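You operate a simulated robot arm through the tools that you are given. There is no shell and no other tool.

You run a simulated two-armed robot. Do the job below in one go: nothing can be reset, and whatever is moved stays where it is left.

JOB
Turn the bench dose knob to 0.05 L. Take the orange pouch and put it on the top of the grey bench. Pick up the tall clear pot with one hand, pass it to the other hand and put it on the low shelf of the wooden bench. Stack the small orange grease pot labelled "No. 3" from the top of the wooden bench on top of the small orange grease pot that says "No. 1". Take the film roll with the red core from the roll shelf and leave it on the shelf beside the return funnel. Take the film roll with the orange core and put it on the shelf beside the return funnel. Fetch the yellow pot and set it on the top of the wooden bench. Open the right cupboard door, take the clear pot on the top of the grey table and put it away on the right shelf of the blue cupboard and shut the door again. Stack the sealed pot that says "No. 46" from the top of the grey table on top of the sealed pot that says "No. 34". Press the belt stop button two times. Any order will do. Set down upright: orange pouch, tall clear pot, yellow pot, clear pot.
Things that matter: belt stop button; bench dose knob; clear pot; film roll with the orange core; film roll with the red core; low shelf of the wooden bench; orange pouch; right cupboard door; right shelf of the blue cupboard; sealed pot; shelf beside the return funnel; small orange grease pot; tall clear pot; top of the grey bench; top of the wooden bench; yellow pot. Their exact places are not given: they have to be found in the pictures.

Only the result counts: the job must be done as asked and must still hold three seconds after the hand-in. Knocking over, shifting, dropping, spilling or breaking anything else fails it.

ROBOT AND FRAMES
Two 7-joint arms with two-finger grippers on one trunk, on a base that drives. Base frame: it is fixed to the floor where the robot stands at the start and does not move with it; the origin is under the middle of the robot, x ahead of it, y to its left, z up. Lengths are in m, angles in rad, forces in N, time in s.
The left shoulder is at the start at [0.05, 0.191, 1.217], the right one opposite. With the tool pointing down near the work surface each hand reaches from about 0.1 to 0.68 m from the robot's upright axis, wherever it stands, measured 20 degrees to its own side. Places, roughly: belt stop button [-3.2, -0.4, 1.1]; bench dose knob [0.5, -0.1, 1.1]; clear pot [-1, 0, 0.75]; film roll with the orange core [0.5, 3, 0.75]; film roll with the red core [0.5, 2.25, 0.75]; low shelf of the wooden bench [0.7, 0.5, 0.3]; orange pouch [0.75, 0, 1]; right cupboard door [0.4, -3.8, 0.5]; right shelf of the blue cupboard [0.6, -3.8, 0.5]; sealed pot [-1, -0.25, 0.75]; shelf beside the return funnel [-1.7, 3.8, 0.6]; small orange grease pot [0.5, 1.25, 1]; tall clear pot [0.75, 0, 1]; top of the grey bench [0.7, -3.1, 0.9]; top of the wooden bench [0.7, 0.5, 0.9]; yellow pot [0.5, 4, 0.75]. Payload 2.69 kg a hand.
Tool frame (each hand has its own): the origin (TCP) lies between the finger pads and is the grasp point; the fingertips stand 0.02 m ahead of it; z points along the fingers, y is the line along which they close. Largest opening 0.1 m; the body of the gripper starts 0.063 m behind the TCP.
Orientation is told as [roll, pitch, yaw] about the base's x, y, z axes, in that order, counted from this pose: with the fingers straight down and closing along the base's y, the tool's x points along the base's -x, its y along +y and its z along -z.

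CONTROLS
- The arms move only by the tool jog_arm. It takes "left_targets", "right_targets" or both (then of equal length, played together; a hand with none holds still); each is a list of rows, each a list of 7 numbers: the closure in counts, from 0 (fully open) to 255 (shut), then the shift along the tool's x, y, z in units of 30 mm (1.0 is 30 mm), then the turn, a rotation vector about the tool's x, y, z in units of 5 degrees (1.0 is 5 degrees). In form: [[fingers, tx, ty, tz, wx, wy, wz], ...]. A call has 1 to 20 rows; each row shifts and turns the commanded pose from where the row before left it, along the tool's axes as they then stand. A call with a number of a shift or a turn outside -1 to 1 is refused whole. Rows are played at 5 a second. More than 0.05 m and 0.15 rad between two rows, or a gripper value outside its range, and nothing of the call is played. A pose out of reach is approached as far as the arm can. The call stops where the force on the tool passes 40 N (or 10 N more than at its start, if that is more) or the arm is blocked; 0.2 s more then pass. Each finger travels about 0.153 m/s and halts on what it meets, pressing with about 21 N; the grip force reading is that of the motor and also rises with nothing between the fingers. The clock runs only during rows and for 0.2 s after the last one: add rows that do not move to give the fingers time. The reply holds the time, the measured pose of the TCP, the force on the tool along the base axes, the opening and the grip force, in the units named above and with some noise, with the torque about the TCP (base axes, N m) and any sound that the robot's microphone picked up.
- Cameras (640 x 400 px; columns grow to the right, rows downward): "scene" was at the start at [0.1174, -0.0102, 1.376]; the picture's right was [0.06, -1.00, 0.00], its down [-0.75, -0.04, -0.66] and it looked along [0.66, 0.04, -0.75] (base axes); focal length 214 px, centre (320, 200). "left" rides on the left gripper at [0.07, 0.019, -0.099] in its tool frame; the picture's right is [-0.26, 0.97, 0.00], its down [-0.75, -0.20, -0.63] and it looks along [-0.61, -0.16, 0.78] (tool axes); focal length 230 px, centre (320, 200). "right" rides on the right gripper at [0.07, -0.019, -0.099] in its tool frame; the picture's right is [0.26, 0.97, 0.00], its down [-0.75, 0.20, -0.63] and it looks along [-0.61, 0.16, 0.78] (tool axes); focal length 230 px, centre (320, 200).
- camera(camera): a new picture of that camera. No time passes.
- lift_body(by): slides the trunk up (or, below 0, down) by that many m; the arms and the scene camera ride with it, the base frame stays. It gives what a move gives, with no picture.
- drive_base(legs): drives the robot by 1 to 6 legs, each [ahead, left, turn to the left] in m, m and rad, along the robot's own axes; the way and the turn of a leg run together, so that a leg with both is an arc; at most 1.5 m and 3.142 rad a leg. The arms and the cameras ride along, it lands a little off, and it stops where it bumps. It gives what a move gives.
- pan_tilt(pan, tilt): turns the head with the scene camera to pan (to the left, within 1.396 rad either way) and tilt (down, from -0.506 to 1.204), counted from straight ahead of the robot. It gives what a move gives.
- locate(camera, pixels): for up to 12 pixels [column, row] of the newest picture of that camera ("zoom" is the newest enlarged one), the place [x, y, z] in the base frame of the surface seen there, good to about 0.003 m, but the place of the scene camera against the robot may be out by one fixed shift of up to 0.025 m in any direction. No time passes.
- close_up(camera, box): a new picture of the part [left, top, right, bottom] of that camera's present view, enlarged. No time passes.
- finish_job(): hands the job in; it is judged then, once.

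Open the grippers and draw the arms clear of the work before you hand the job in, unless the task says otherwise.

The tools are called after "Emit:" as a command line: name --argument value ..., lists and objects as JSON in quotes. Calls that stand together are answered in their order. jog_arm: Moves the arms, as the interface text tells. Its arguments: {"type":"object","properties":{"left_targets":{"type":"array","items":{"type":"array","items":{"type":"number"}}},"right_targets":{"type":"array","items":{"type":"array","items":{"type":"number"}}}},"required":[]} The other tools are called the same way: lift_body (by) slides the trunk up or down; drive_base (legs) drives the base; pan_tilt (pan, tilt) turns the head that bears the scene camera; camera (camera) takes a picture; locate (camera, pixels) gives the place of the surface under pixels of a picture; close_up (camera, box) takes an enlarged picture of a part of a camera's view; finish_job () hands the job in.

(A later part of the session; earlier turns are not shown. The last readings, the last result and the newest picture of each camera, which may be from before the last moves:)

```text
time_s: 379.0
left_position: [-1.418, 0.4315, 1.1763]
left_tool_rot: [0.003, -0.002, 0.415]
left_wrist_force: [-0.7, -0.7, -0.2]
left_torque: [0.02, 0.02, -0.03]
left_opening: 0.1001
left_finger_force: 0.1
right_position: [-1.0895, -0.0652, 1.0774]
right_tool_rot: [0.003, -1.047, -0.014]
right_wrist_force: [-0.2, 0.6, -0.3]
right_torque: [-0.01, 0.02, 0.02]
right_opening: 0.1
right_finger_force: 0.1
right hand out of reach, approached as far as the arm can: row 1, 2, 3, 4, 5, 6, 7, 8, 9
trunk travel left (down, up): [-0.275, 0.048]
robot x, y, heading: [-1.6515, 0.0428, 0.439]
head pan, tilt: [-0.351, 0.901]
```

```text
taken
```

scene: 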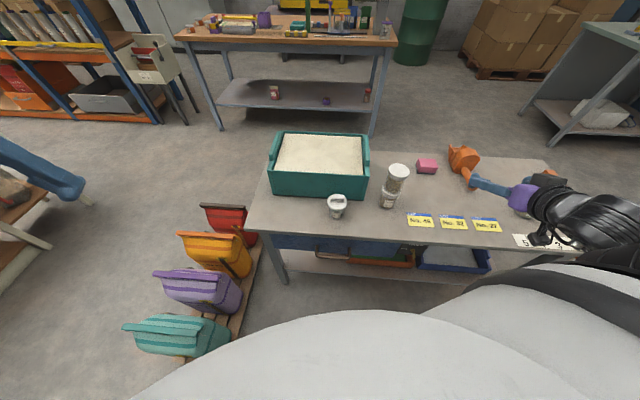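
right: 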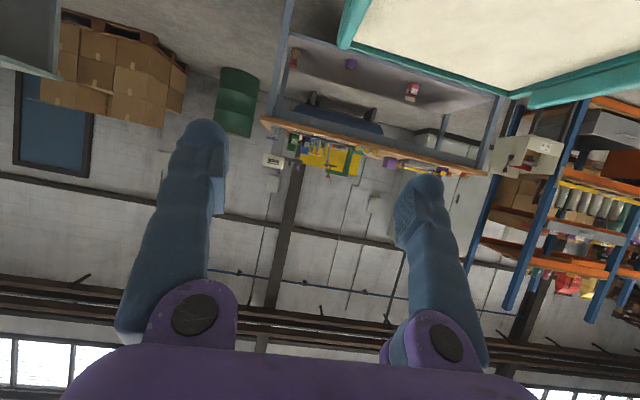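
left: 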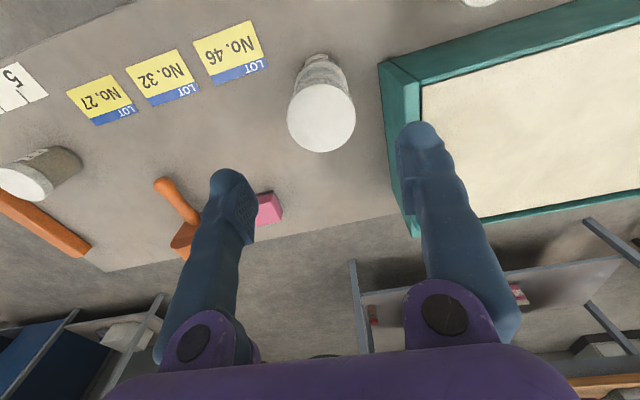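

The arm settled at (−1.09, −0.065); I use the base instead to bring the hand behind the pot, then lower the trunk by 0.25 m.

Emit:
drive_base --legs '[[-0.06, 0.13, 0]]'

Emit:
lift_body --by -0.25

Emit:
camera --camera "right"

Emit:
camera --camera "scene"

```text
time_s: 380.8
left_position: [-1.5291, 0.5245, 1.1771]
left_tool_rot: [0.002, -0.002, 0.418]
left_wrist_force: [0.5, 0.0, -0.6]
left_torque: [-0.02, -0.02, 0.02]
left_opening: 0.1
left_finger_force: 0.2
right_position: [-1.1981, 0.0294, 1.0768]
right_tool_rot: [0.0, -1.049, -0.01]
right_wrist_force: [-0.5, 0.5, -0.9]
right_torque: [0.01, -0.04, 0.01]
right_opening: 0.0998
right_finger_force: 0.1
trunk travel left (down, up): [-0.275, 0.048]
robot x, y, heading: [-1.7623, 0.1356, 0.437]
head pan, tilt: [-0.351, 0.901]
```

```text
time_s: 383.4
left_position: [-1.5292, 0.5256, 0.9273]
left_tool_rot: [0.003, 0.001, 0.418]
left_wrist_force: [0.4, -0.8, 0.1]
left_torque: [0.0, 0.0, -0.01]
left_opening: 0.1
left_finger_force: 0.2
right_position: [-1.1989, 0.0308, 0.8278]
right_tool_rot: [-0.001, -1.046, -0.008]
right_wrist_force: [0.6, -0.4, -0.2]
right_torque: [0.01, -0.02, 0.0]
right_opening: 0.1
right_finger_force: 0.1
trunk travel left (down, up): [-0.025, 0.298]
robot x, y, heading: [-1.7587, 0.1385, 0.439]
head pan, tilt: [-0.351, 0.901]
```

```text
taken
```

right: 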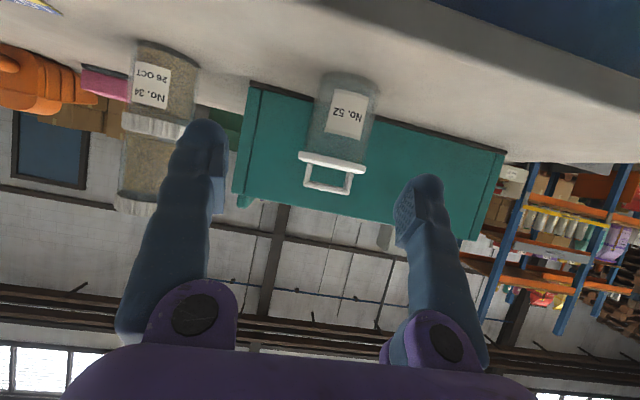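

```text
taken
```

scene: 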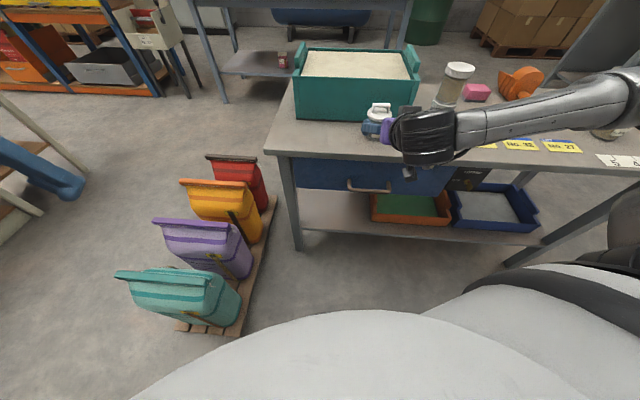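

The pot "No. 52" is right in front of the hand, between the fingers at (340,125) in the (inverted) right view. I locate its body and lid edges.

Emit:
close_up --camera "right" --box '[270, 60, 420, 210]'

Emit:
locate --camera "right" --pixels '[[345, 112], [310, 130], [374, 140], [318, 100], [380, 110], [345, 85], [333, 160], [300, 157], [368, 168], [328, 185], [340, 145]]'

```text
2.67 times, centred on (345, 135) of right
```

zoom: 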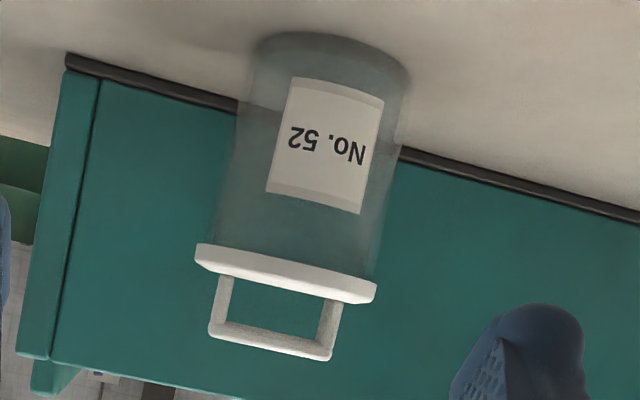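

```text
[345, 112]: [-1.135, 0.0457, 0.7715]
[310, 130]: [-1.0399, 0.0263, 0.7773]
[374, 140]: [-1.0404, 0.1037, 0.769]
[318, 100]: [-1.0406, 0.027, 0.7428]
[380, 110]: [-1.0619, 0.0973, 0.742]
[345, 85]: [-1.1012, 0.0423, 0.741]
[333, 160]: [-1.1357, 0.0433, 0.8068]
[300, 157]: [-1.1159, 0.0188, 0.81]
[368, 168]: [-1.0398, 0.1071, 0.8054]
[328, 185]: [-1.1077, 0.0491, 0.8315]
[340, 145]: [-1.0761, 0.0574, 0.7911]
```

The pot's axis is ≈(−1.107, 0.0455), lid edge z 0.80–0.81, body ≈0.05–0.055 wide, with 4 cm to the teal box. I advance along the hand axis so the pads surround the body at z≈0.772.

Emit:
jog_arm --right_targets '[[0, 0.08, 0.48, 0, 0, 0, 0], [0, 0, 0, 0.8, 0, 0, 0], [0, 0, 0, 0.8, 0, 0, 0], [0, 0, 0, 0.8, 0, 0, 0], [0, 0, 0, 0.6, 0, 0, 0], [0, 0, 0, 0, 0, 0, 0]]'

Emit:
camera --camera "right"

```text
time_s: 384.8
left_position: [-1.5286, 0.5251, 0.9266]
left_tool_rot: [0.004, 0.001, 0.419]
left_wrist_force: [0.2, 0.4, 0.2]
left_torque: [-0.02, -0.01, 0.01]
left_opening: 0.0998
left_finger_force: 0.0
right_position: [-1.1221, 0.043, 0.7783]
right_tool_rot: [0.0, -1.05, -0.008]
right_wrist_force: [0.1, 0.3, -0.6]
right_torque: [0.0, 0.01, -0.01]
right_opening: 0.1002
right_finger_force: 0.0
trunk travel left (down, up): [-0.025, 0.298]
robot x, y, heading: [-1.7589, 0.1375, 0.439]
head pan, tilt: [-0.351, 0.901]
```

```text
taken
```

right: 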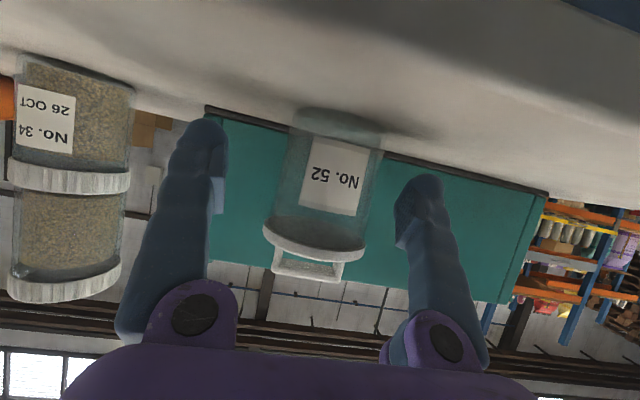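

Centred between the fingers. I advance the last 17 mm and close.

Emit:
jog_arm --right_targets '[[0, 0, 0, 0.57, 0, 0, 0], [0, 0, 0, 0, 0, 0, 0], [80, 0, 0, 0, 0, 0, 0], [140, 0, 0, 0, 0, 0, 0], [200, 0, 0, 0, 0, 0, 0], [255, 0, 0, 0, 0, 0, 0], [255, 0, 0, 0, 0, 0, 0]]'

Emit:
camera --camera "right"

```text
time_s: 386.4
left_position: [-1.5284, 0.524, 0.9271]
left_tool_rot: [0.004, -0.001, 0.42]
left_wrist_force: [0.4, 0.5, -0.5]
left_torque: [0.01, 0.02, 0.02]
left_opening: 0.1
left_finger_force: 0.0
right_position: [-1.1077, 0.0439, 0.7707]
right_tool_rot: [0.001, -1.046, -0.008]
right_wrist_force: [0.7, -0.6, -0.8]
right_torque: [0.0, -0.02, 0.0]
right_opening: 0.0551
right_finger_force: 21.2
trunk travel left (down, up): [-0.025, 0.298]
robot x, y, heading: [-1.7628, 0.1348, 0.435]
head pan, tilt: [-0.351, 0.901]
```

```text
taken
```

right: 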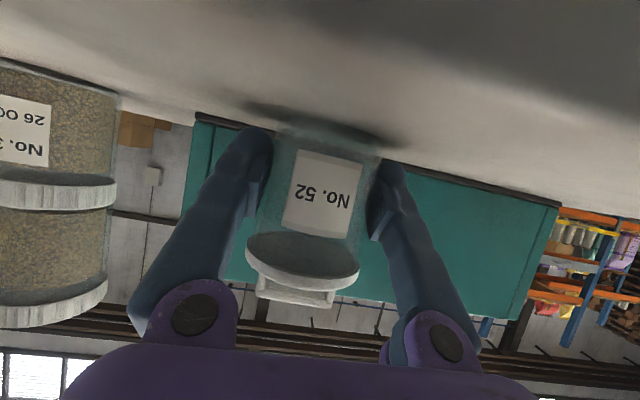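

Held (opening 0.055). I lift it with the trunk by 0.25 m and check.

Emit:
lift_body --by 0.25

Emit:
camera --camera "right"

Emit:
camera --camera "scene"

```text
time_s: 388.9
left_position: [-1.5279, 0.5248, 1.1779]
left_tool_rot: [0.003, 0.0, 0.419]
left_wrist_force: [0.8, -0.3, 0.5]
left_torque: [0.0, 0.01, 0.0]
left_opening: 0.0999
left_finger_force: 0.1
right_position: [-1.1075, 0.0436, 1.0201]
right_tool_rot: [0.001, -1.047, -0.008]
right_wrist_force: [0.4, -1.1, -2.0]
right_torque: [0.0, 0.03, 0.02]
right_opening: 0.0549
right_finger_force: 20.7
trunk travel left (down, up): [-0.275, 0.048]
robot x, y, heading: [-1.7552, 0.1347, 0.438]
head pan, tilt: [-0.351, 0.901]
```

```text
taken
```

right: 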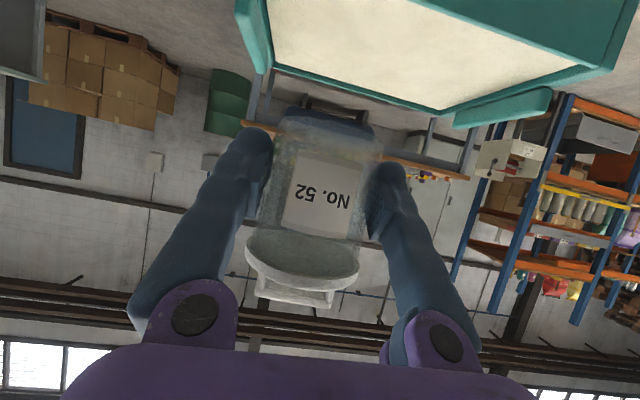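

```text
taken
```

scene: 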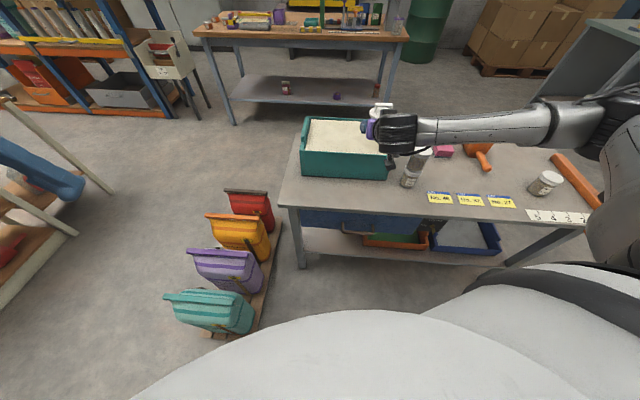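

The clear pot is lifted as one piece. I turn to heading 0 and drive back round the table's left end to the cupboard.

Emit:
drive_base --legs '[[0, 0, -0.438], [0, -1.5, 0], [1.4, 0, 0], [0, -1.0, 0], [0, -0.9, 0]]'

Emit:
pan_tilt --pan -0.5 --tilt 0.7

Emit:
camera --camera "scene"

Emit:
camera --camera "right"

```text
time_s: 426.7
left_position: [0.0571, -2.9871, 1.1773]
left_tool_rot: [0.003, -0.001, 0.015]
left_wrist_force: [1.3, -0.6, -0.8]
left_torque: [0.04, 0.01, -0.01]
left_opening: 0.1003
left_finger_force: 0.1
right_position: [0.2546, -3.5942, 1.021]
right_tool_rot: [0.0, -1.048, -0.413]
right_wrist_force: [0.1, -0.6, -0.6]
right_torque: [0.03, 0.0, -0.03]
right_opening: 0.0542
right_finger_force: 20.9
trunk travel left (down, up): [-0.275, 0.048]
robot x, y, heading: [-0.3092, -3.2514, 0.032]
head pan, tilt: [-0.351, 0.901]
```

```text
time_s: 427.4
left_position: [0.0579, -2.9861, 1.1766]
left_tool_rot: [0.005, 0.0, 0.014]
left_wrist_force: [0.1, 0.2, -0.2]
left_torque: [-0.02, -0.04, -0.01]
left_opening: 0.1001
left_finger_force: 0.1
right_position: [0.2535, -3.5959, 1.0203]
right_tool_rot: [-0.001, -1.047, -0.414]
right_wrist_force: [0.5, 0.6, -0.3]
right_torque: [-0.03, 0.0, -0.02]
right_opening: 0.0545
right_finger_force: 20.8
trunk travel left (down, up): [-0.275, 0.048]
robot x, y, heading: [-0.3118, -3.253, 0.036]
head pan, tilt: [-0.499, 0.7]
```

```text
taken
```

scene: 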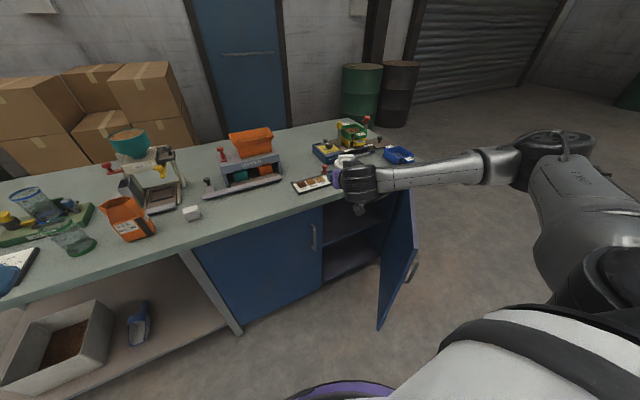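

```text
taken
```

right: 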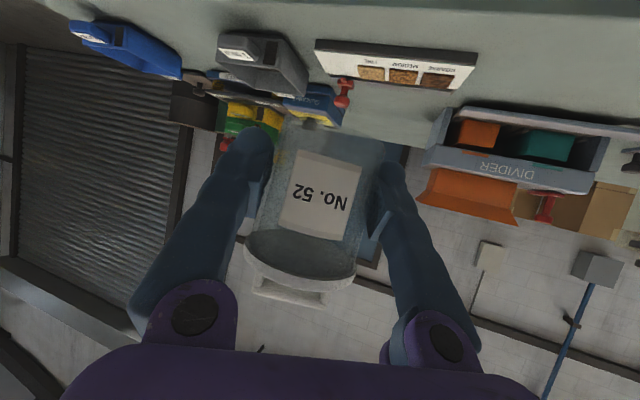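

Robot is at (−0.31, −3.25) with the jar-like pot held at (0.254, −3.595). I square the heading, back off 5 cm, and lower the trunk by 0.27 m in front of the open cupboard.

Emit:
drive_base --legs '[[-0.05, 0, -0.034]]'

Emit:
lift_body --by -0.27

Emit:
jog_arm --right_targets '[[255, 0.866, 0, 0.5, 0, 0, 0], [255, 0.866, 0, 0.5, 0, 0, 0], [255, 0.866, 0, 0.5, 0, 0, 0], [255, 0, 0, 0, 0, 0, 0]]'

Emit:
camera --camera "scene"

Emit:
camera --camera "right"

```text
time_s: 428.4
left_position: [0.0126, -2.998, 1.1776]
left_tool_rot: [0.004, -0.002, -0.019]
left_wrist_force: [0.1, 0.4, -0.4]
left_torque: [0.02, -0.04, -0.01]
left_opening: 0.1001
left_finger_force: 0.0
right_position: [0.1908, -3.6144, 1.0207]
right_tool_rot: [0.004, -1.049, -0.448]
right_wrist_force: [-0.3, -0.3, -0.7]
right_torque: [0.04, 0.02, 0.02]
right_opening: 0.0543
right_finger_force: 21.4
trunk travel left (down, up): [-0.275, 0.048]
robot x, y, heading: [-0.363, -3.2527, -0.001]
head pan, tilt: [-0.499, 0.7]
```

```text
time_s: 431.1
left_position: [0.0147, -2.9994, 0.9082]
left_tool_rot: [0.003, -0.002, -0.019]
left_wrist_force: [0.0, 0.8, 0.6]
left_torque: [-0.01, 0.04, 0.04]
left_opening: 0.1002
left_finger_force: 0.1
right_position: [0.1922, -3.6152, 0.7512]
right_tool_rot: [0.002, -1.048, -0.448]
right_wrist_force: [0.0, -0.1, -0.6]
right_torque: [-0.02, 0.02, -0.01]
right_opening: 0.0544
right_finger_force: 21.3
trunk travel left (down, up): [-0.005, 0.318]
robot x, y, heading: [-0.3585, -3.2511, -0.002]
head pan, tilt: [-0.499, 0.7]
```

```text
time_s: 432.1
left_position: [0.015, -2.9988, 0.9071]
left_tool_rot: [0.004, 0.001, -0.018]
left_wrist_force: [0.6, -0.7, 0.4]
left_torque: [-0.02, -0.01, 0.01]
left_opening: 0.1004
left_finger_force: 0.1
right_position: [0.1922, -3.6139, 0.6624]
right_tool_rot: [-0.006, -1.041, -0.449]
right_wrist_force: [-0.4, 0.3, -1.5]
right_torque: [-0.02, 0.01, 0.01]
right_opening: 0.0542
right_finger_force: 21.1
trunk travel left (down, up): [-0.005, 0.318]
robot x, y, heading: [-0.3608, -3.2526, -0.001]
head pan, tilt: [-0.499, 0.7]
```

```text
taken
```

scene: 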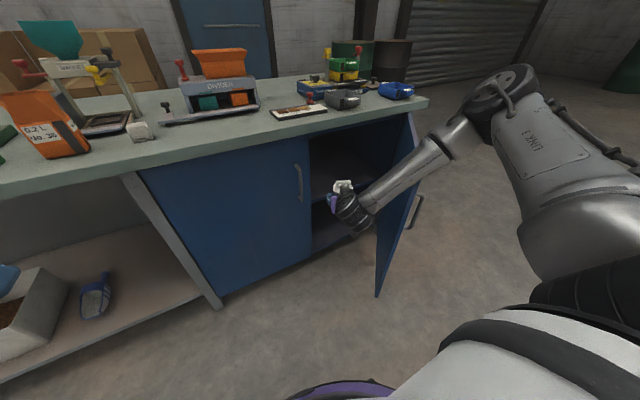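

```text
taken
```

right: 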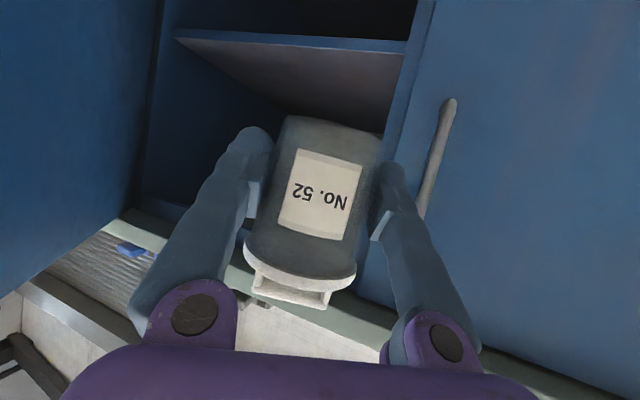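

No reach flags; the shelf is visible ahead (inverted at (300,70)). I lower to z≈0.54 and shift 6 cm to the right, to pass the left door's edge (y −3.60).

Emit:
jog_arm --right_targets '[[255, 0.866, 0, 0.5, 0, 0, 0], [255, 0.866, 0, 0.5, 0, 0, 0], [255, 0.866, 0, 0.5, 0, 0, 0], [255, 0.866, 0, 0.5, 0, 0, 0], [255, 0.21, -0.9, -0.37, 0, 0, 0], [255, 0.21, -0.9, -0.37, 0, 0, 0], [255, 0, 0, 0, 0, 0, 0]]'

Emit:
camera --camera "scene"

Emit:
camera --camera "right"

```text
time_s: 433.7
left_position: [0.0162, -2.9994, 0.9072]
left_tool_rot: [0.005, 0.0, -0.02]
left_wrist_force: [-0.5, 0.1, 0.0]
left_torque: [0.01, 0.0, 0.02]
left_opening: 0.1003
left_finger_force: 0.2
right_position: [0.2001, -3.5765, 0.5786]
right_tool_rot: [-0.016, -1.039, -0.45]
right_wrist_force: [0.4, -0.2, -0.6]
right_torque: [0.04, 0.0, -0.01]
right_opening: 0.0539
right_finger_force: 21.2
right hand out of reach, approached as far as the arm can: row 1, 2, 3, 4, 5, 6
trunk travel left (down, up): [-0.005, 0.318]
robot x, y, heading: [-0.3586, -3.2484, -0.002]
head pan, tilt: [-0.499, 0.7]
```

```text
taken
```

scene: 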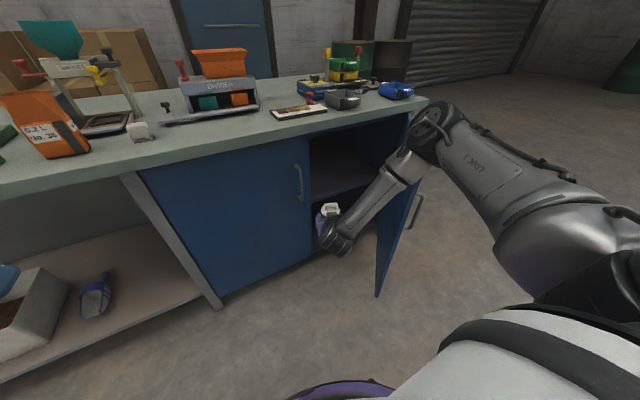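

```text
taken
```

right: 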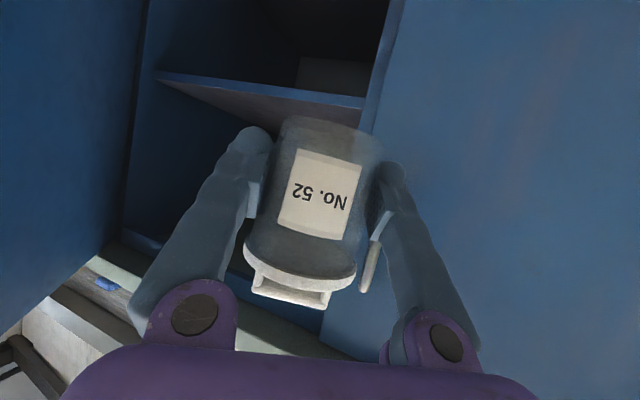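

Near its limit again, and the forearm seems to cross over the open door. I locate the elbow and forearm against the door's top edge.

Emit:
locate --camera "scene" --pixels '[[428, 115], [415, 150], [395, 170], [375, 195], [350, 225], [400, 215], [412, 190], [418, 150], [378, 290], [330, 210], [490, 160]]'

Emit:
close_up --camera "scene" --box '[290, 90, 490, 300]'

```text
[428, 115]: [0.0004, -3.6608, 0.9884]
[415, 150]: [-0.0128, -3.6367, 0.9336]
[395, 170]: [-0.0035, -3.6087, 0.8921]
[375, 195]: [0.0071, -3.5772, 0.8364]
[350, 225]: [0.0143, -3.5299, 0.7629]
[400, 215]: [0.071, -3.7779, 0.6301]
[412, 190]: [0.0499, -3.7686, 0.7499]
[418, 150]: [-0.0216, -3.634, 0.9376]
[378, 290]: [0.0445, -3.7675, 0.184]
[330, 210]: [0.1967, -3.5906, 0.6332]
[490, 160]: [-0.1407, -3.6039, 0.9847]
```

```text
1.90 times, centred on (390, 195) of scene
```

zoom: 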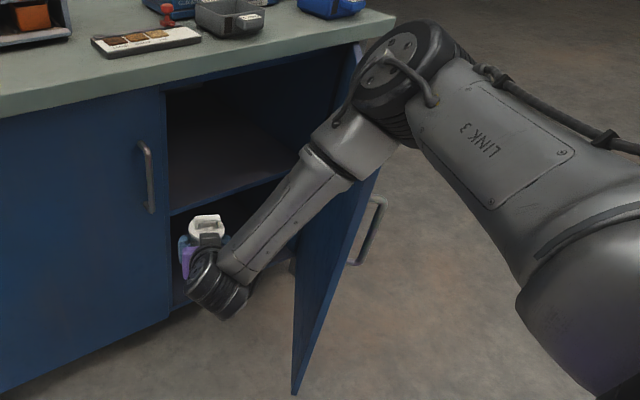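

The arm is too folded near the robot (shoulder–wrist only 0.40 m). I extend the hand forward-right a little, then drive diagonally so the pot enters the cupboard past the left door's edge.

Emit:
jog_arm --right_targets '[[255, -0.424, -0.458, 0.723, 0, 0, 0], [255, -0.424, -0.458, 0.723, 0, 0, 0], [255, -0.424, -0.458, 0.723, 0, 0, 0], [255, 0, 0, 0, 0, 0, 0]]'

Emit:
camera --camera "right"

```text
time_s: 434.7
left_position: [0.0149, -3.0007, 0.9075]
left_tool_rot: [0.004, 0.001, -0.018]
left_wrist_force: [0.9, 0.0, -1.1]
left_torque: [0.01, -0.01, -0.01]
left_opening: 0.0999
left_finger_force: 0.0
right_position: [0.2655, -3.627, 0.5898]
right_tool_rot: [-0.007, -1.041, -0.447]
right_wrist_force: [0.2, -0.4, -1.0]
right_torque: [0.02, 0.0, -0.01]
right_opening: 0.0541
right_finger_force: 21.2
right hand out of reach, approached as far as the arm can: row 1, 2, 3
trunk travel left (down, up): [-0.005, 0.318]
robot x, y, heading: [-0.3588, -3.2505, -0.004]
head pan, tilt: [-0.499, 0.7]
```

```text
taken
```

right: 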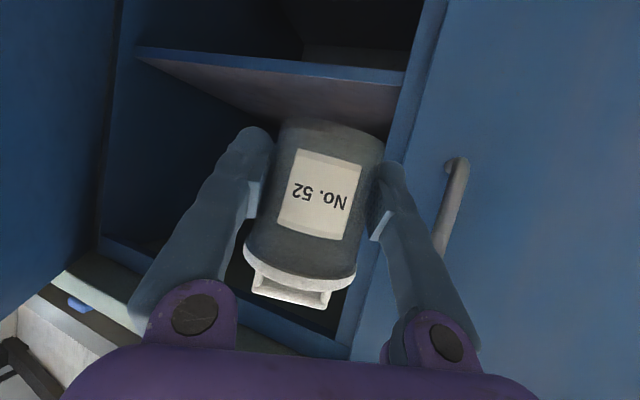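

The opening is right ahead. I drive 0.13 m ahead and 0.07 m right; the pot passes the door edge with ~5 cm to spare.

Emit:
drive_base --legs '[[0.13, -0.08, 0.002]]'

Emit:
camera --camera "right"

Emit:
camera --camera "scene"

```text
time_s: 436.1
left_position: [0.1447, -3.0787, 0.9068]
left_tool_rot: [0.004, 0.0, -0.019]
left_wrist_force: [0.4, -0.1, 0.8]
left_torque: [0.0, 0.02, -0.04]
left_opening: 0.1
left_finger_force: 0.1
right_position: [0.3943, -3.7052, 0.5908]
right_tool_rot: [-0.006, -1.043, -0.446]
right_wrist_force: [0.4, -0.5, -1.1]
right_torque: [-0.01, 0.01, -0.02]
right_opening: 0.0539
right_finger_force: 20.8
trunk travel left (down, up): [-0.005, 0.318]
robot x, y, heading: [-0.2326, -3.3308, -0.003]
head pan, tilt: [-0.499, 0.7]
```

```text
taken
```

right: 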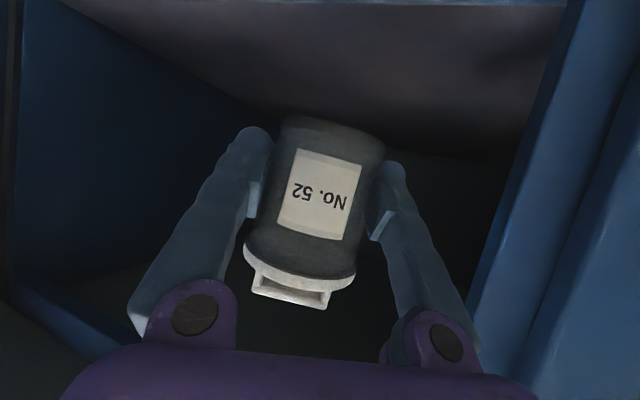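

```text
taken
```

scene: 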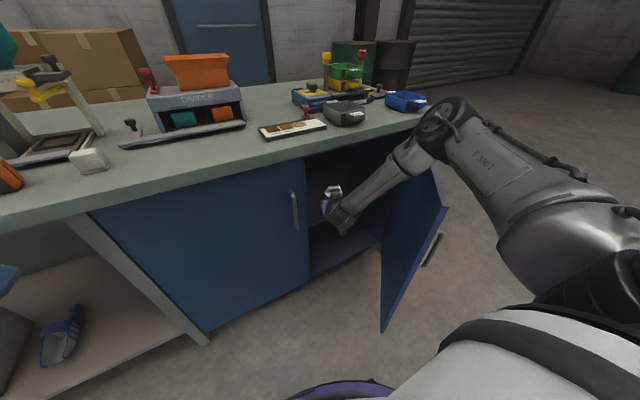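

The pot is in the opening at (0.394, −3.705, 0.591). I push it 0.1 m further in along the hand's axis while sinking a little.

Emit:
jog_arm --right_targets '[[255, -0.2, 0.025, 0.835, 0, 0, 0], [255, -0.2, 0.025, 0.835, 0, 0, 0], [255, -0.2, 0.025, 0.835, 0, 0, 0], [255, -0.2, 0.025, 0.835, 0, 0, 0], [255, 0, 0, 0, 0, 0, 0]]'

Emit:
camera --camera "right"

Emit:
close_up --camera "scene" --box '[270, 90, 470, 290]'

```text
time_s: 437.3
left_position: [0.1442, -3.078, 0.9065]
left_tool_rot: [0.005, 0.0, -0.019]
left_wrist_force: [0.0, 0.7, -0.7]
left_torque: [0.01, 0.03, 0.02]
left_opening: 0.0999
left_finger_force: 0.0
right_position: [0.4826, -3.7452, 0.5601]
right_tool_rot: [-0.007, -1.042, -0.447]
right_wrist_force: [0.0, 0.3, -0.8]
right_torque: [0.0, -0.01, 0.01]
right_opening: 0.0541
right_finger_force: 21.1
trunk travel left (down, up): [-0.005, 0.318]
robot x, y, heading: [-0.2313, -3.3319, -0.0]
head pan, tilt: [-0.499, 0.7]
```

```text
taken
```

right: 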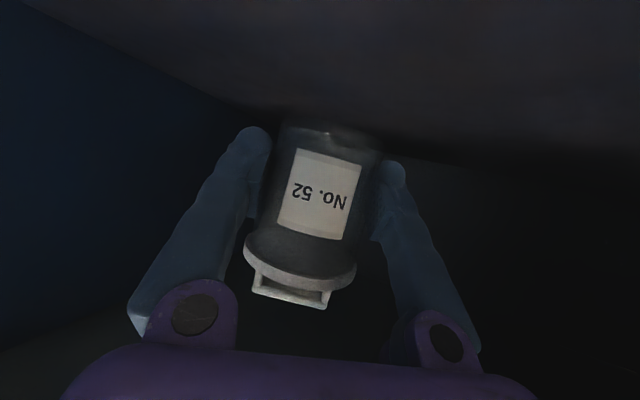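

```text
2.00 times, centred on (370, 190) of scene
```

zoom: 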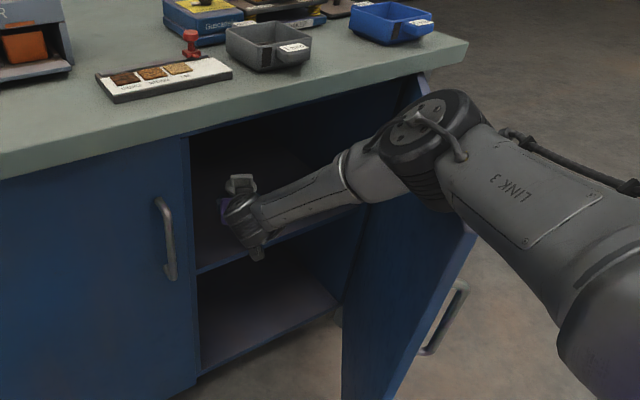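

In place above the shelf at (0.483, −3.745). I lower in shrinking steps to contact (expected at TCP z≈0.496).

Emit:
jog_arm --right_targets '[[255, 0.862, 0, 0.507, 0, 0, 0], [255, 0.575, 0, 0.338, 0, 0, 0], [255, 0, 0, 0, 0, 0, 0]]'

Emit:
jog_arm --right_targets '[[255, 0.17, 0, 0.1, 0, 0, 0], [255, 0.12, 0, 0.07, 0, 0, 0], [255, 0, 0, 0, 0, 0, 0]]'

Emit:
camera --camera "right"

```text
time_s: 438.1
left_position: [0.1454, -3.0783, 0.9067]
left_tool_rot: [0.003, -0.001, -0.018]
left_wrist_force: [-1.1, 0.0, 1.0]
left_torque: [-0.03, 0.0, -0.01]
left_opening: 0.1
left_finger_force: 0.1
right_position: [0.4846, -3.7467, 0.5109]
right_tool_rot: [-0.008, -1.044, -0.448]
right_wrist_force: [0.2, 0.0, -0.8]
right_torque: [0.0, -0.03, -0.01]
right_opening: 0.0544
right_finger_force: 21.4
trunk travel left (down, up): [-0.005, 0.318]
robot x, y, heading: [-0.2316, -3.3315, -0.002]
head pan, tilt: [-0.499, 0.7]
```

```text
time_s: 438.9
left_position: [0.1445, -3.0773, 0.9065]
left_tool_rot: [0.005, 0.0, -0.02]
left_wrist_force: [-0.6, 0.2, 0.5]
left_torque: [0.02, 0.01, 0.0]
left_opening: 0.1001
left_finger_force: 0.1
right_position: [0.483, -3.7455, 0.4996]
right_tool_rot: [-0.007, -1.042, -0.448]
right_wrist_force: [-0.7, -0.6, -0.8]
right_torque: [0.0, -0.01, 0.0]
right_opening: 0.054
right_finger_force: 20.9
trunk travel left (down, up): [-0.005, 0.318]
robot x, y, heading: [-0.2316, -3.3273, 0.001]
head pan, tilt: [-0.499, 0.7]
```

```text
taken
```

right: 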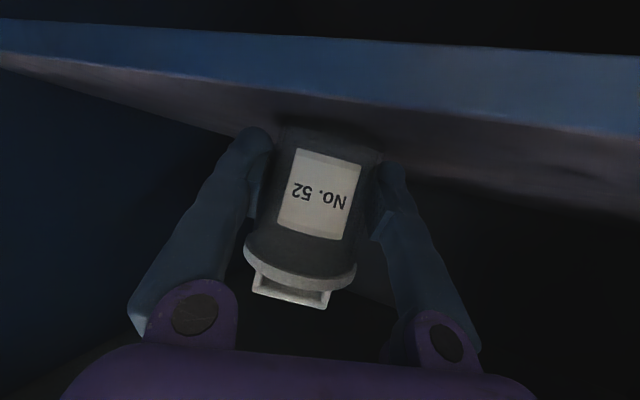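

The pot's base is a few mm above the shelf. I continue in 2–3 mm steps.

Emit:
jog_arm --right_targets '[[255, 0.086, 0, 0.05, 0, 0, 0], [255, 0, 0, 0, 0, 0, 0]]'

Emit:
jog_arm --right_targets '[[255, 0.06, 0, 0.035, 0, 0, 0], [255, 0, 0, 0, 0, 0, 0]]'

```text
time_s: 439.5
left_position: [0.143, -3.0781, 0.9066]
left_tool_rot: [0.002, -0.002, -0.019]
left_wrist_force: [0.2, 0.3, 0.0]
left_torque: [0.0, -0.02, -0.01]
left_opening: 0.1
left_finger_force: 0.0
right_position: [0.4835, -3.7467, 0.4995]
right_tool_rot: [-0.006, -1.046, -0.446]
right_wrist_force: [-0.7, -0.4, 7.6]
right_torque: [-0.22, 0.0, -0.04]
right_opening: 0.0541
right_finger_force: 21.7
trunk travel left (down, up): [-0.005, 0.318]
robot x, y, heading: [-0.2324, -3.3339, -0.0]
head pan, tilt: [-0.499, 0.7]
```

```text
time_s: 440.1
left_position: [0.1437, -3.0759, 0.9075]
left_tool_rot: [0.002, -0.004, -0.02]
left_wrist_force: [0.5, 0.3, 0.4]
left_torque: [-0.01, 0.01, 0.02]
left_opening: 0.1003
left_finger_force: 0.1
right_position: [0.4852, -3.747, 0.4981]
right_tool_rot: [-0.005, -1.046, -0.447]
right_wrist_force: [-1.3, 0.7, 16.6]
right_torque: [-0.39, -0.02, -0.01]
right_opening: 0.0542
right_finger_force: 21.0
trunk travel left (down, up): [-0.005, 0.318]
robot x, y, heading: [-0.2292, -3.331, -0.001]
head pan, tilt: [-0.499, 0.7]
```

Contact at 16.6 N. I ease off, open the fingers, and withdraw along the hand's axis.

Emit:
jog_arm --right_targets '[[255, -0.04, 0, -0.025, 0, 0, 0], [200, 0, 0, 0, 0, 0, 0], [140, 0, 0, 0, 0, 0, 0], [80, 0, 0, 0, 0, 0, 0], [20, 0, 0, 0, 0, 0, 0], [0, 0, 0, 0, 0, 0, 0], [0, 0, 0, -0.4, 0, 0, 0], [0, 0, 0, -0.7, 0, 0, 0], [0, 0, 0, -0.8, 0, 0, 0], [0, 0, 0, -0.8, 0, 0, 0], [0, 0, 0, -0.8, 0, 0, 0], [0, 0, 0, 0, 0, 0, 0]]'

Emit:
camera --camera "right"

```text
time_s: 442.7
left_position: [0.1441, -3.0783, 0.9062]
left_tool_rot: [0.004, 0.0, -0.019]
left_wrist_force: [0.1, -0.6, 0.2]
left_torque: [0.0, 0.04, 0.01]
left_opening: 0.0999
left_finger_force: 0.0
right_position: [0.4039, -3.704, 0.5516]
right_tool_rot: [-0.015, -1.035, -0.448]
right_wrist_force: [-0.2, -0.3, -0.1]
right_torque: [0.01, 0.01, -0.01]
right_opening: 0.1
right_finger_force: 0.0
right hand out of reach, approached as far as the arm can: row 11
trunk travel left (down, up): [-0.005, 0.318]
robot x, y, heading: [-0.2378, -3.3349, -0.005]
head pan, tilt: [-0.499, 0.7]
```

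```text
taken
```

right: 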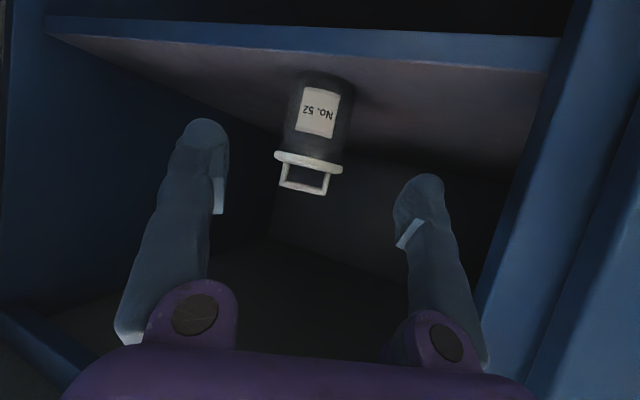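

The pot stands on the shelf. I drive straight back 0.2 m out of the cupboard.

Emit:
drive_base --legs '[[-0.22, 0, 0]]'

Emit:
camera --camera "scene"

Emit:
camera --camera "right"

```text
time_s: 444.4
left_position: [-0.0745, -3.0759, 0.9077]
left_tool_rot: [0.003, -0.001, -0.019]
left_wrist_force: [0.6, 0.5, -0.1]
left_torque: [-0.02, -0.02, -0.02]
left_opening: 0.0998
left_finger_force: 0.0
right_position: [0.185, -3.703, 0.552]
right_tool_rot: [-0.015, -1.035, -0.444]
right_wrist_force: [-0.3, -0.1, 0.7]
right_torque: [0.03, -0.01, 0.02]
right_opening: 0.1001
right_finger_force: 0.1
trunk travel left (down, up): [-0.005, 0.318]
robot x, y, heading: [-0.449, -3.3345, -0.003]
head pan, tilt: [-0.499, 0.7]
```

```text
taken
```

scene: 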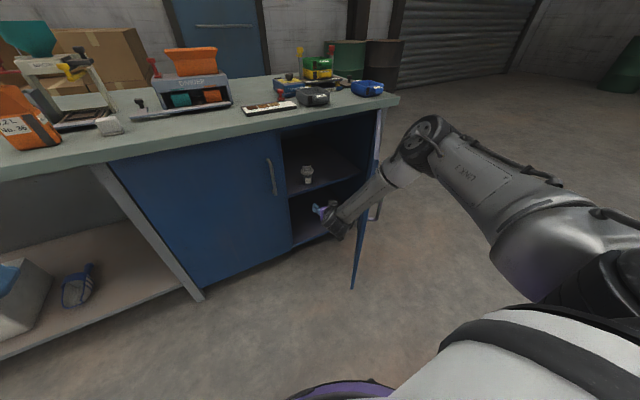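

```text
taken
```

right: 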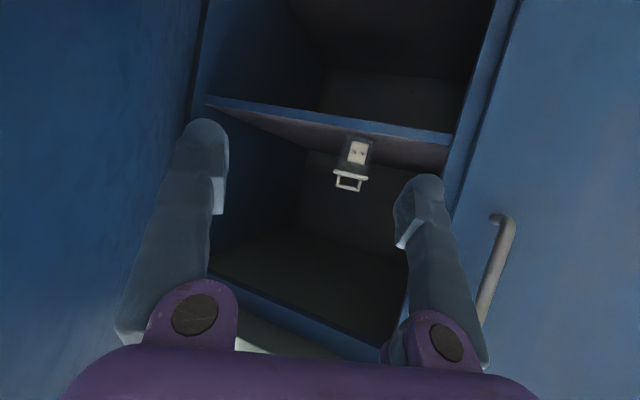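

The clear pot is on the right shelf at (307,172) in the scene view. Now I close the door: I back off 0.2 m and re-orient the right hand to pitch −30°, yaw 0 as when gripping the handle.

Emit:
drive_base --legs '[[-0.2, 0, 0]]'

Emit:
jog_arm --right_targets '[[140, -0.8, 0, -0.47, 0, 0, 0], [140, -0.8, 0, -0.47, 0, 0, 0], [140, -0.8, 0, -0.47, 0, 0, 0], [140, -0.8, 0, -0.47, 0, 0, 0], [140, 0, 0, 0, 0, 1, 0], [140, 0, 0, 0, 0, 1, 0], [140, 0, 0, 0, 0, 1, 0], [140, 0, 0, 0, 0, 1, 0], [140, 0, 0, 0, 0, 1, 0], [140, 0, 0, 0, 0, 0.9, 0], [140, 0, 0, 0, -0.5, 0, -0.866], [140, 0, 0, 0, -0.5, 0, -0.866], [140, 0, 0, 0, -0.5, 0, -0.866], [140, 0, 0, 0, -0.5, 0, -0.866], [140, 0, 0, 0, -0.5, 0, -0.866], [140, 0, 0, 0, 0, 0, 0]]'

Emit:
camera --camera "scene"

Emit:
camera --camera "right"

```text
time_s: 446.0
left_position: [-0.2765, -3.0772, 0.9077]
left_tool_rot: [0.004, 0.001, -0.017]
left_wrist_force: [-0.2, -0.4, 0.2]
left_torque: [0.01, -0.01, -0.01]
left_opening: 0.1001
left_finger_force: 0.1
right_position: [-0.015, -3.7024, 0.5512]
right_tool_rot: [-0.017, -1.035, -0.444]
right_wrist_force: [-0.8, -0.3, -0.6]
right_torque: [0.02, 0.01, 0.01]
right_opening: 0.0999
right_finger_force: 0.1
trunk travel left (down, up): [-0.005, 0.318]
robot x, y, heading: [-0.6497, -3.3335, 0.001]
head pan, tilt: [-0.499, 0.7]
```

```text
time_s: 449.4
left_position: [-0.2766, -3.0776, 0.9073]
left_tool_rot: [0.005, 0.0, -0.015]
left_wrist_force: [0.1, 0.3, -0.1]
left_torque: [0.0, 0.04, 0.01]
left_opening: 0.1
left_finger_force: 0.0
right_position: [-0.0131, -3.7016, 0.6631]
right_tool_rot: [-0.008, -0.519, -0.019]
right_wrist_force: [0.2, 0.0, 0.6]
right_torque: [0.01, 0.02, -0.01]
right_opening: 0.0452
right_finger_force: 0.1
trunk travel left (down, up): [-0.005, 0.318]
robot x, y, heading: [-0.6515, -3.3327, -0.0]
head pan, tilt: [-0.499, 0.7]
```

```text
taken
```

scene: 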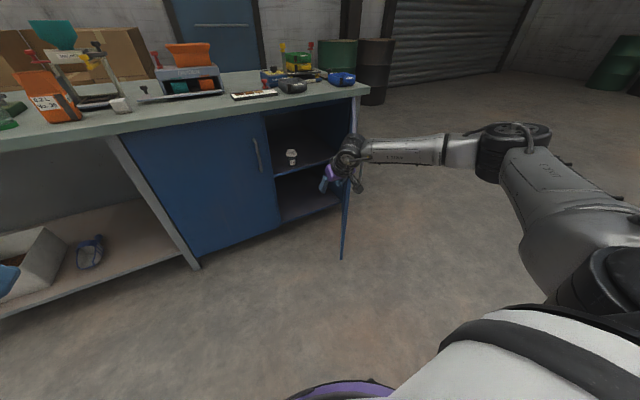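

```text
taken
```

right: 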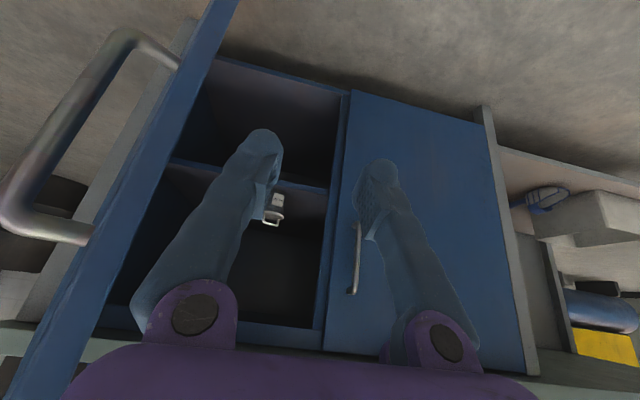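

The handle of the open door is visible at the left of the right view (65,130). I locate it and the door edge.

Emit:
locate --camera "right" --pixels '[[65, 130], [100, 65], [30, 180], [45, 155], [150, 55], [60, 230], [205, 60], [130, 190], [185, 120], [100, 250]]'

```text
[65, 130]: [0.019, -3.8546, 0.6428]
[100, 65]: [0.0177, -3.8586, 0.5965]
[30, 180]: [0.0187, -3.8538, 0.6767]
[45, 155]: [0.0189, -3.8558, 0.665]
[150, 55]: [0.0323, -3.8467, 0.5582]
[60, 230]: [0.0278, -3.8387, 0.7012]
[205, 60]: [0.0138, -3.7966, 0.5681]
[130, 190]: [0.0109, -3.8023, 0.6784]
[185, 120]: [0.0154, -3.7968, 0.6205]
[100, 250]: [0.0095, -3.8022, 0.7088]
```

Door edge at (0.013, −3.797), handle bar at (0.025, −3.856): the door is at ≈57°. I drive to place the hand 0.1 m in front of the handle on its outer side, turning it 15° inward for clearance.

Emit:
drive_base --legs '[[-0.07, 0, 0], [0, -0.16, 0]]'

Emit:
jog_arm --right_targets '[[110, 0, 0, 0, -0.5, 0, -0.866], [110, 0, 0, 0, -0.5, 0, -0.866], [110, 0, 0, 0, -0.5, 0, -0.866], [110, 0, 0, 0, 0, 0, 0]]'

Emit:
camera --camera "right"

```text
time_s: 452.0
left_position: [-0.3476, -3.2377, 0.9066]
left_tool_rot: [0.004, 0.001, -0.014]
left_wrist_force: [1.0, 0.3, -0.5]
left_torque: [0.0, -0.02, -0.03]
left_opening: 0.1
left_finger_force: 0.1
right_position: [-0.0837, -3.8613, 0.6626]
right_tool_rot: [-0.007, -0.519, -0.018]
right_wrist_force: [-0.4, -0.6, 0.8]
right_torque: [-0.01, 0.02, 0.0]
right_opening: 0.045
right_finger_force: 0.0
trunk travel left (down, up): [-0.005, 0.318]
robot x, y, heading: [-0.7206, -3.4904, 0.009]
head pan, tilt: [-0.499, 0.7]
```

```text
time_s: 453.0
left_position: [-0.3479, -3.2375, 0.9065]
left_tool_rot: [0.002, -0.001, -0.014]
left_wrist_force: [0.3, 0.1, -0.7]
left_torque: [0.0, -0.02, -0.02]
left_opening: 0.1
left_finger_force: 0.0
right_position: [-0.0828, -3.8605, 0.6616]
right_tool_rot: [-0.005, -0.516, 0.246]
right_wrist_force: [0.9, 0.4, -0.4]
right_torque: [-0.02, 0.01, 0.0]
right_opening: 0.0569
right_finger_force: 0.1
trunk travel left (down, up): [-0.005, 0.318]
robot x, y, heading: [-0.72, -3.4931, 0.006]
head pan, tilt: [-0.499, 0.7]
```

```text
taken
```

right: 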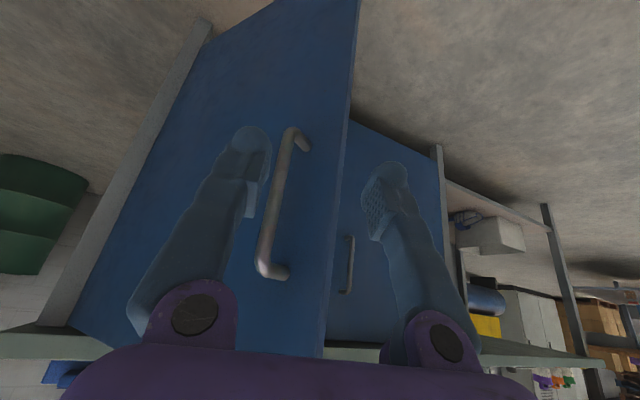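

The handle is visible between the fingers at (280,200), 2 cm off laterally. I centre and move forward 0.1 m onto the bar.

Emit:
jog_arm --right_targets '[[110, 0, -0.68, 0, 0, 0, 0], [110, -0.71, 0, 0.403, 0, 0, 0], [110, -0.71, 0, 0.403, 0, 0, 0], [110, -0.71, 0, 0.403, 0, 0, 0], [110, -0.71, 0, 0.403, 0, 0, 0], [110, 0, 0, 0, 0, 0, 0]]'

Emit:
camera --camera "right"

```text
time_s: 454.4
left_position: [-0.348, -3.2382, 0.9055]
left_tool_rot: [0.002, 0.0, -0.015]
left_wrist_force: [-0.3, 0.4, -0.7]
left_torque: [-0.01, 0.02, -0.01]
left_opening: 0.1
left_finger_force: 0.1
right_position: [-0.0325, -3.8698, 0.6641]
right_tool_rot: [-0.005, -0.515, 0.245]
right_wrist_force: [0.1, -0.7, -0.7]
right_torque: [-0.01, 0.01, 0.02]
right_opening: 0.0569
right_finger_force: 0.0
right hand out of reach, approached as far as the arm can: row 4, 5
trunk travel left (down, up): [-0.005, 0.318]
robot x, y, heading: [-0.7258, -3.4944, 0.006]
head pan, tilt: [-0.499, 0.7]
```

```text
taken
```

right: 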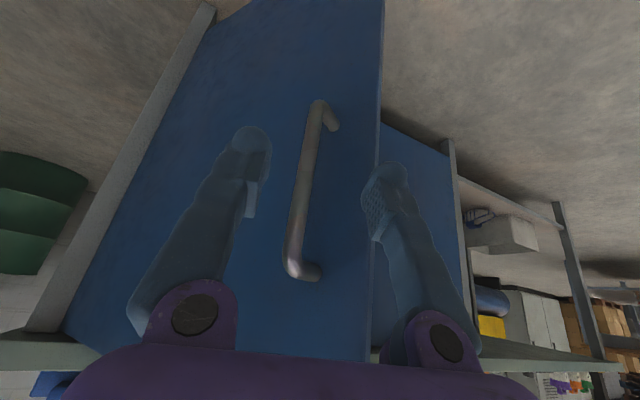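

The arm is at its forward limit, with the bar centred. I drive the base the remaining 5.5 cm.

Emit:
drive_base --legs '[[0.056, 0.012, 0]]'

Emit:
camera --camera "right"

```text
time_s: 455.4
left_position: [-0.2914, -3.2254, 0.9069]
left_tool_rot: [0.001, -0.001, -0.013]
left_wrist_force: [1.2, 0.1, -0.4]
left_torque: [-0.04, 0.0, -0.01]
left_opening: 0.1001
left_finger_force: 0.0
right_position: [0.023, -3.8578, 0.6627]
right_tool_rot: [-0.006, -0.515, 0.243]
right_wrist_force: [-0.4, -0.5, 0.0]
right_torque: [0.01, 0.02, 0.0]
right_opening: 0.0569
right_finger_force: 0.1
trunk travel left (down, up): [-0.005, 0.318]
robot x, y, heading: [-0.6679, -3.4809, 0.001]
head pan, tilt: [-0.499, 0.7]
```

```text
taken
```

right: 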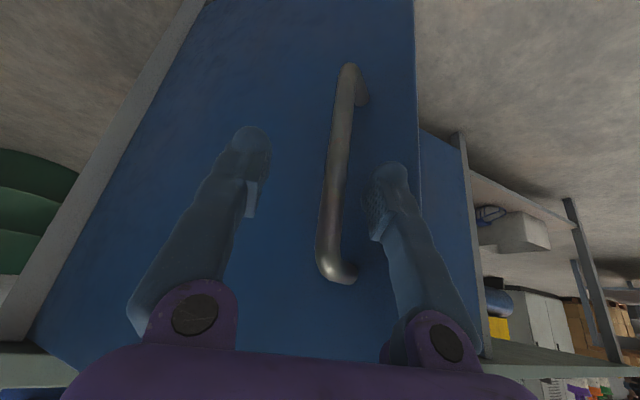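

The bar is between the fingers. I close the grip and push the door by driving along the handle's arc, first two legs.

Emit:
jog_arm --right_targets '[[160, 0, 0, 0, 0, 0, 0], [220, 0, 0, 0, 0, 0, 0], [255, 0, 0, 0, 0, 0, 0], [255, 0, 0, 0, 0, 0, 0]]'

Emit:
drive_base --legs '[[0.048, 0.072, 0]]'

Emit:
camera --camera "scene"

```text
time_s: 456.4
left_position: [-0.2917, -3.2257, 0.9063]
left_tool_rot: [-0.001, -0.002, -0.013]
left_wrist_force: [-0.2, -0.1, -0.4]
left_torque: [0.04, 0.02, -0.04]
left_opening: 0.1001
left_finger_force: 0.1
right_position: [0.0225, -3.8582, 0.6627]
right_tool_rot: [-0.006, -0.517, 0.243]
right_wrist_force: [-6.4, 3.5, -0.3]
right_torque: [0.06, 0.17, 0.02]
right_opening: 0.0128
right_finger_force: 39.5
trunk travel left (down, up): [-0.005, 0.318]
robot x, y, heading: [-0.6636, -3.4817, -0.002]
head pan, tilt: [-0.499, 0.7]
```

```text
time_s: 457.7
left_position: [-0.2443, -3.154, 0.9065]
left_tool_rot: [0.004, 0.0, -0.01]
left_wrist_force: [0.3, -0.1, -0.7]
left_torque: [-0.01, 0.0, 0.03]
left_opening: 0.1
left_finger_force: 0.0
right_position: [0.0729, -3.7888, 0.6619]
right_tool_rot: [-0.006, -0.518, 0.242]
right_wrist_force: [17.7, -14.1, -1.5]
right_torque: [-0.25, 0.03, -0.01]
right_opening: 0.013
right_finger_force: 39.8
trunk travel left (down, up): [-0.005, 0.318]
robot x, y, heading: [-0.6153, -3.4099, 0.005]
head pan, tilt: [-0.499, 0.7]
```

```text
taken
```

scene: 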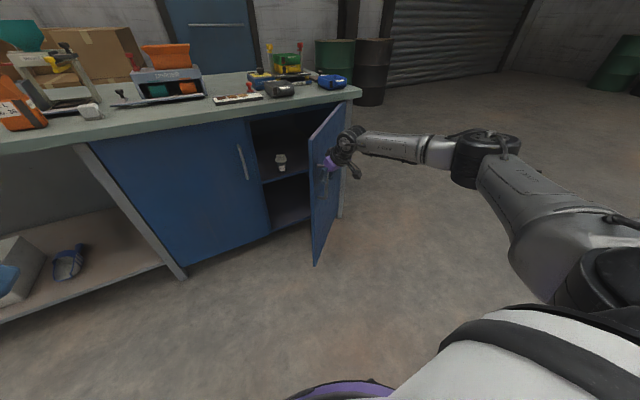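

The door follows. I continue with the next two legs of the arc.

Emit:
drive_base --legs '[[0.086, 0.074, -0.003]]'

Emit:
drive_base --legs '[[0.094, 0.05, 0]]'

Emit:
camera --camera "scene"

```text
time_s: 459.0
left_position: [-0.1588, -3.0803, 0.9058]
left_tool_rot: [0.003, 0.0, -0.016]
left_wrist_force: [-0.6, -1.6, -0.3]
left_torque: [0.02, -0.02, -0.02]
left_opening: 0.0999
left_finger_force: 0.0
right_position: [0.1555, -3.7146, 0.6628]
right_tool_rot: [-0.006, -0.515, 0.242]
right_wrist_force: [-13.1, 19.0, -8.7]
right_torque: [0.19, 0.3, 0.01]
right_opening: 0.0128
right_finger_force: 39.4
trunk travel left (down, up): [-0.005, 0.318]
robot x, y, heading: [-0.5333, -3.3366, 0.006]
head pan, tilt: [-0.499, 0.7]
```

```text
time_s: 460.2
left_position: [-0.0644, -3.0319, 0.9074]
left_tool_rot: [0.0, -0.003, -0.018]
left_wrist_force: [-0.7, 0.0, 0.6]
left_torque: [0.0, -0.01, 0.02]
left_opening: 0.0999
left_finger_force: 0.0
right_position: [0.2489, -3.6633, 0.6632]
right_tool_rot: [-0.005, -0.519, 0.239]
right_wrist_force: [-1.7, 7.2, -1.6]
right_torque: [0.07, 0.13, 0.01]
right_opening: 0.0127
right_finger_force: 39.9
trunk travel left (down, up): [-0.005, 0.318]
robot x, y, heading: [-0.4356, -3.2869, 0.0]
head pan, tilt: [-0.499, 0.7]
```

```text
taken
```

scene: 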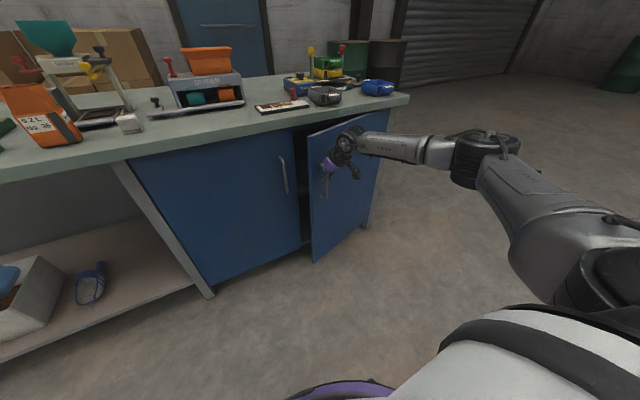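

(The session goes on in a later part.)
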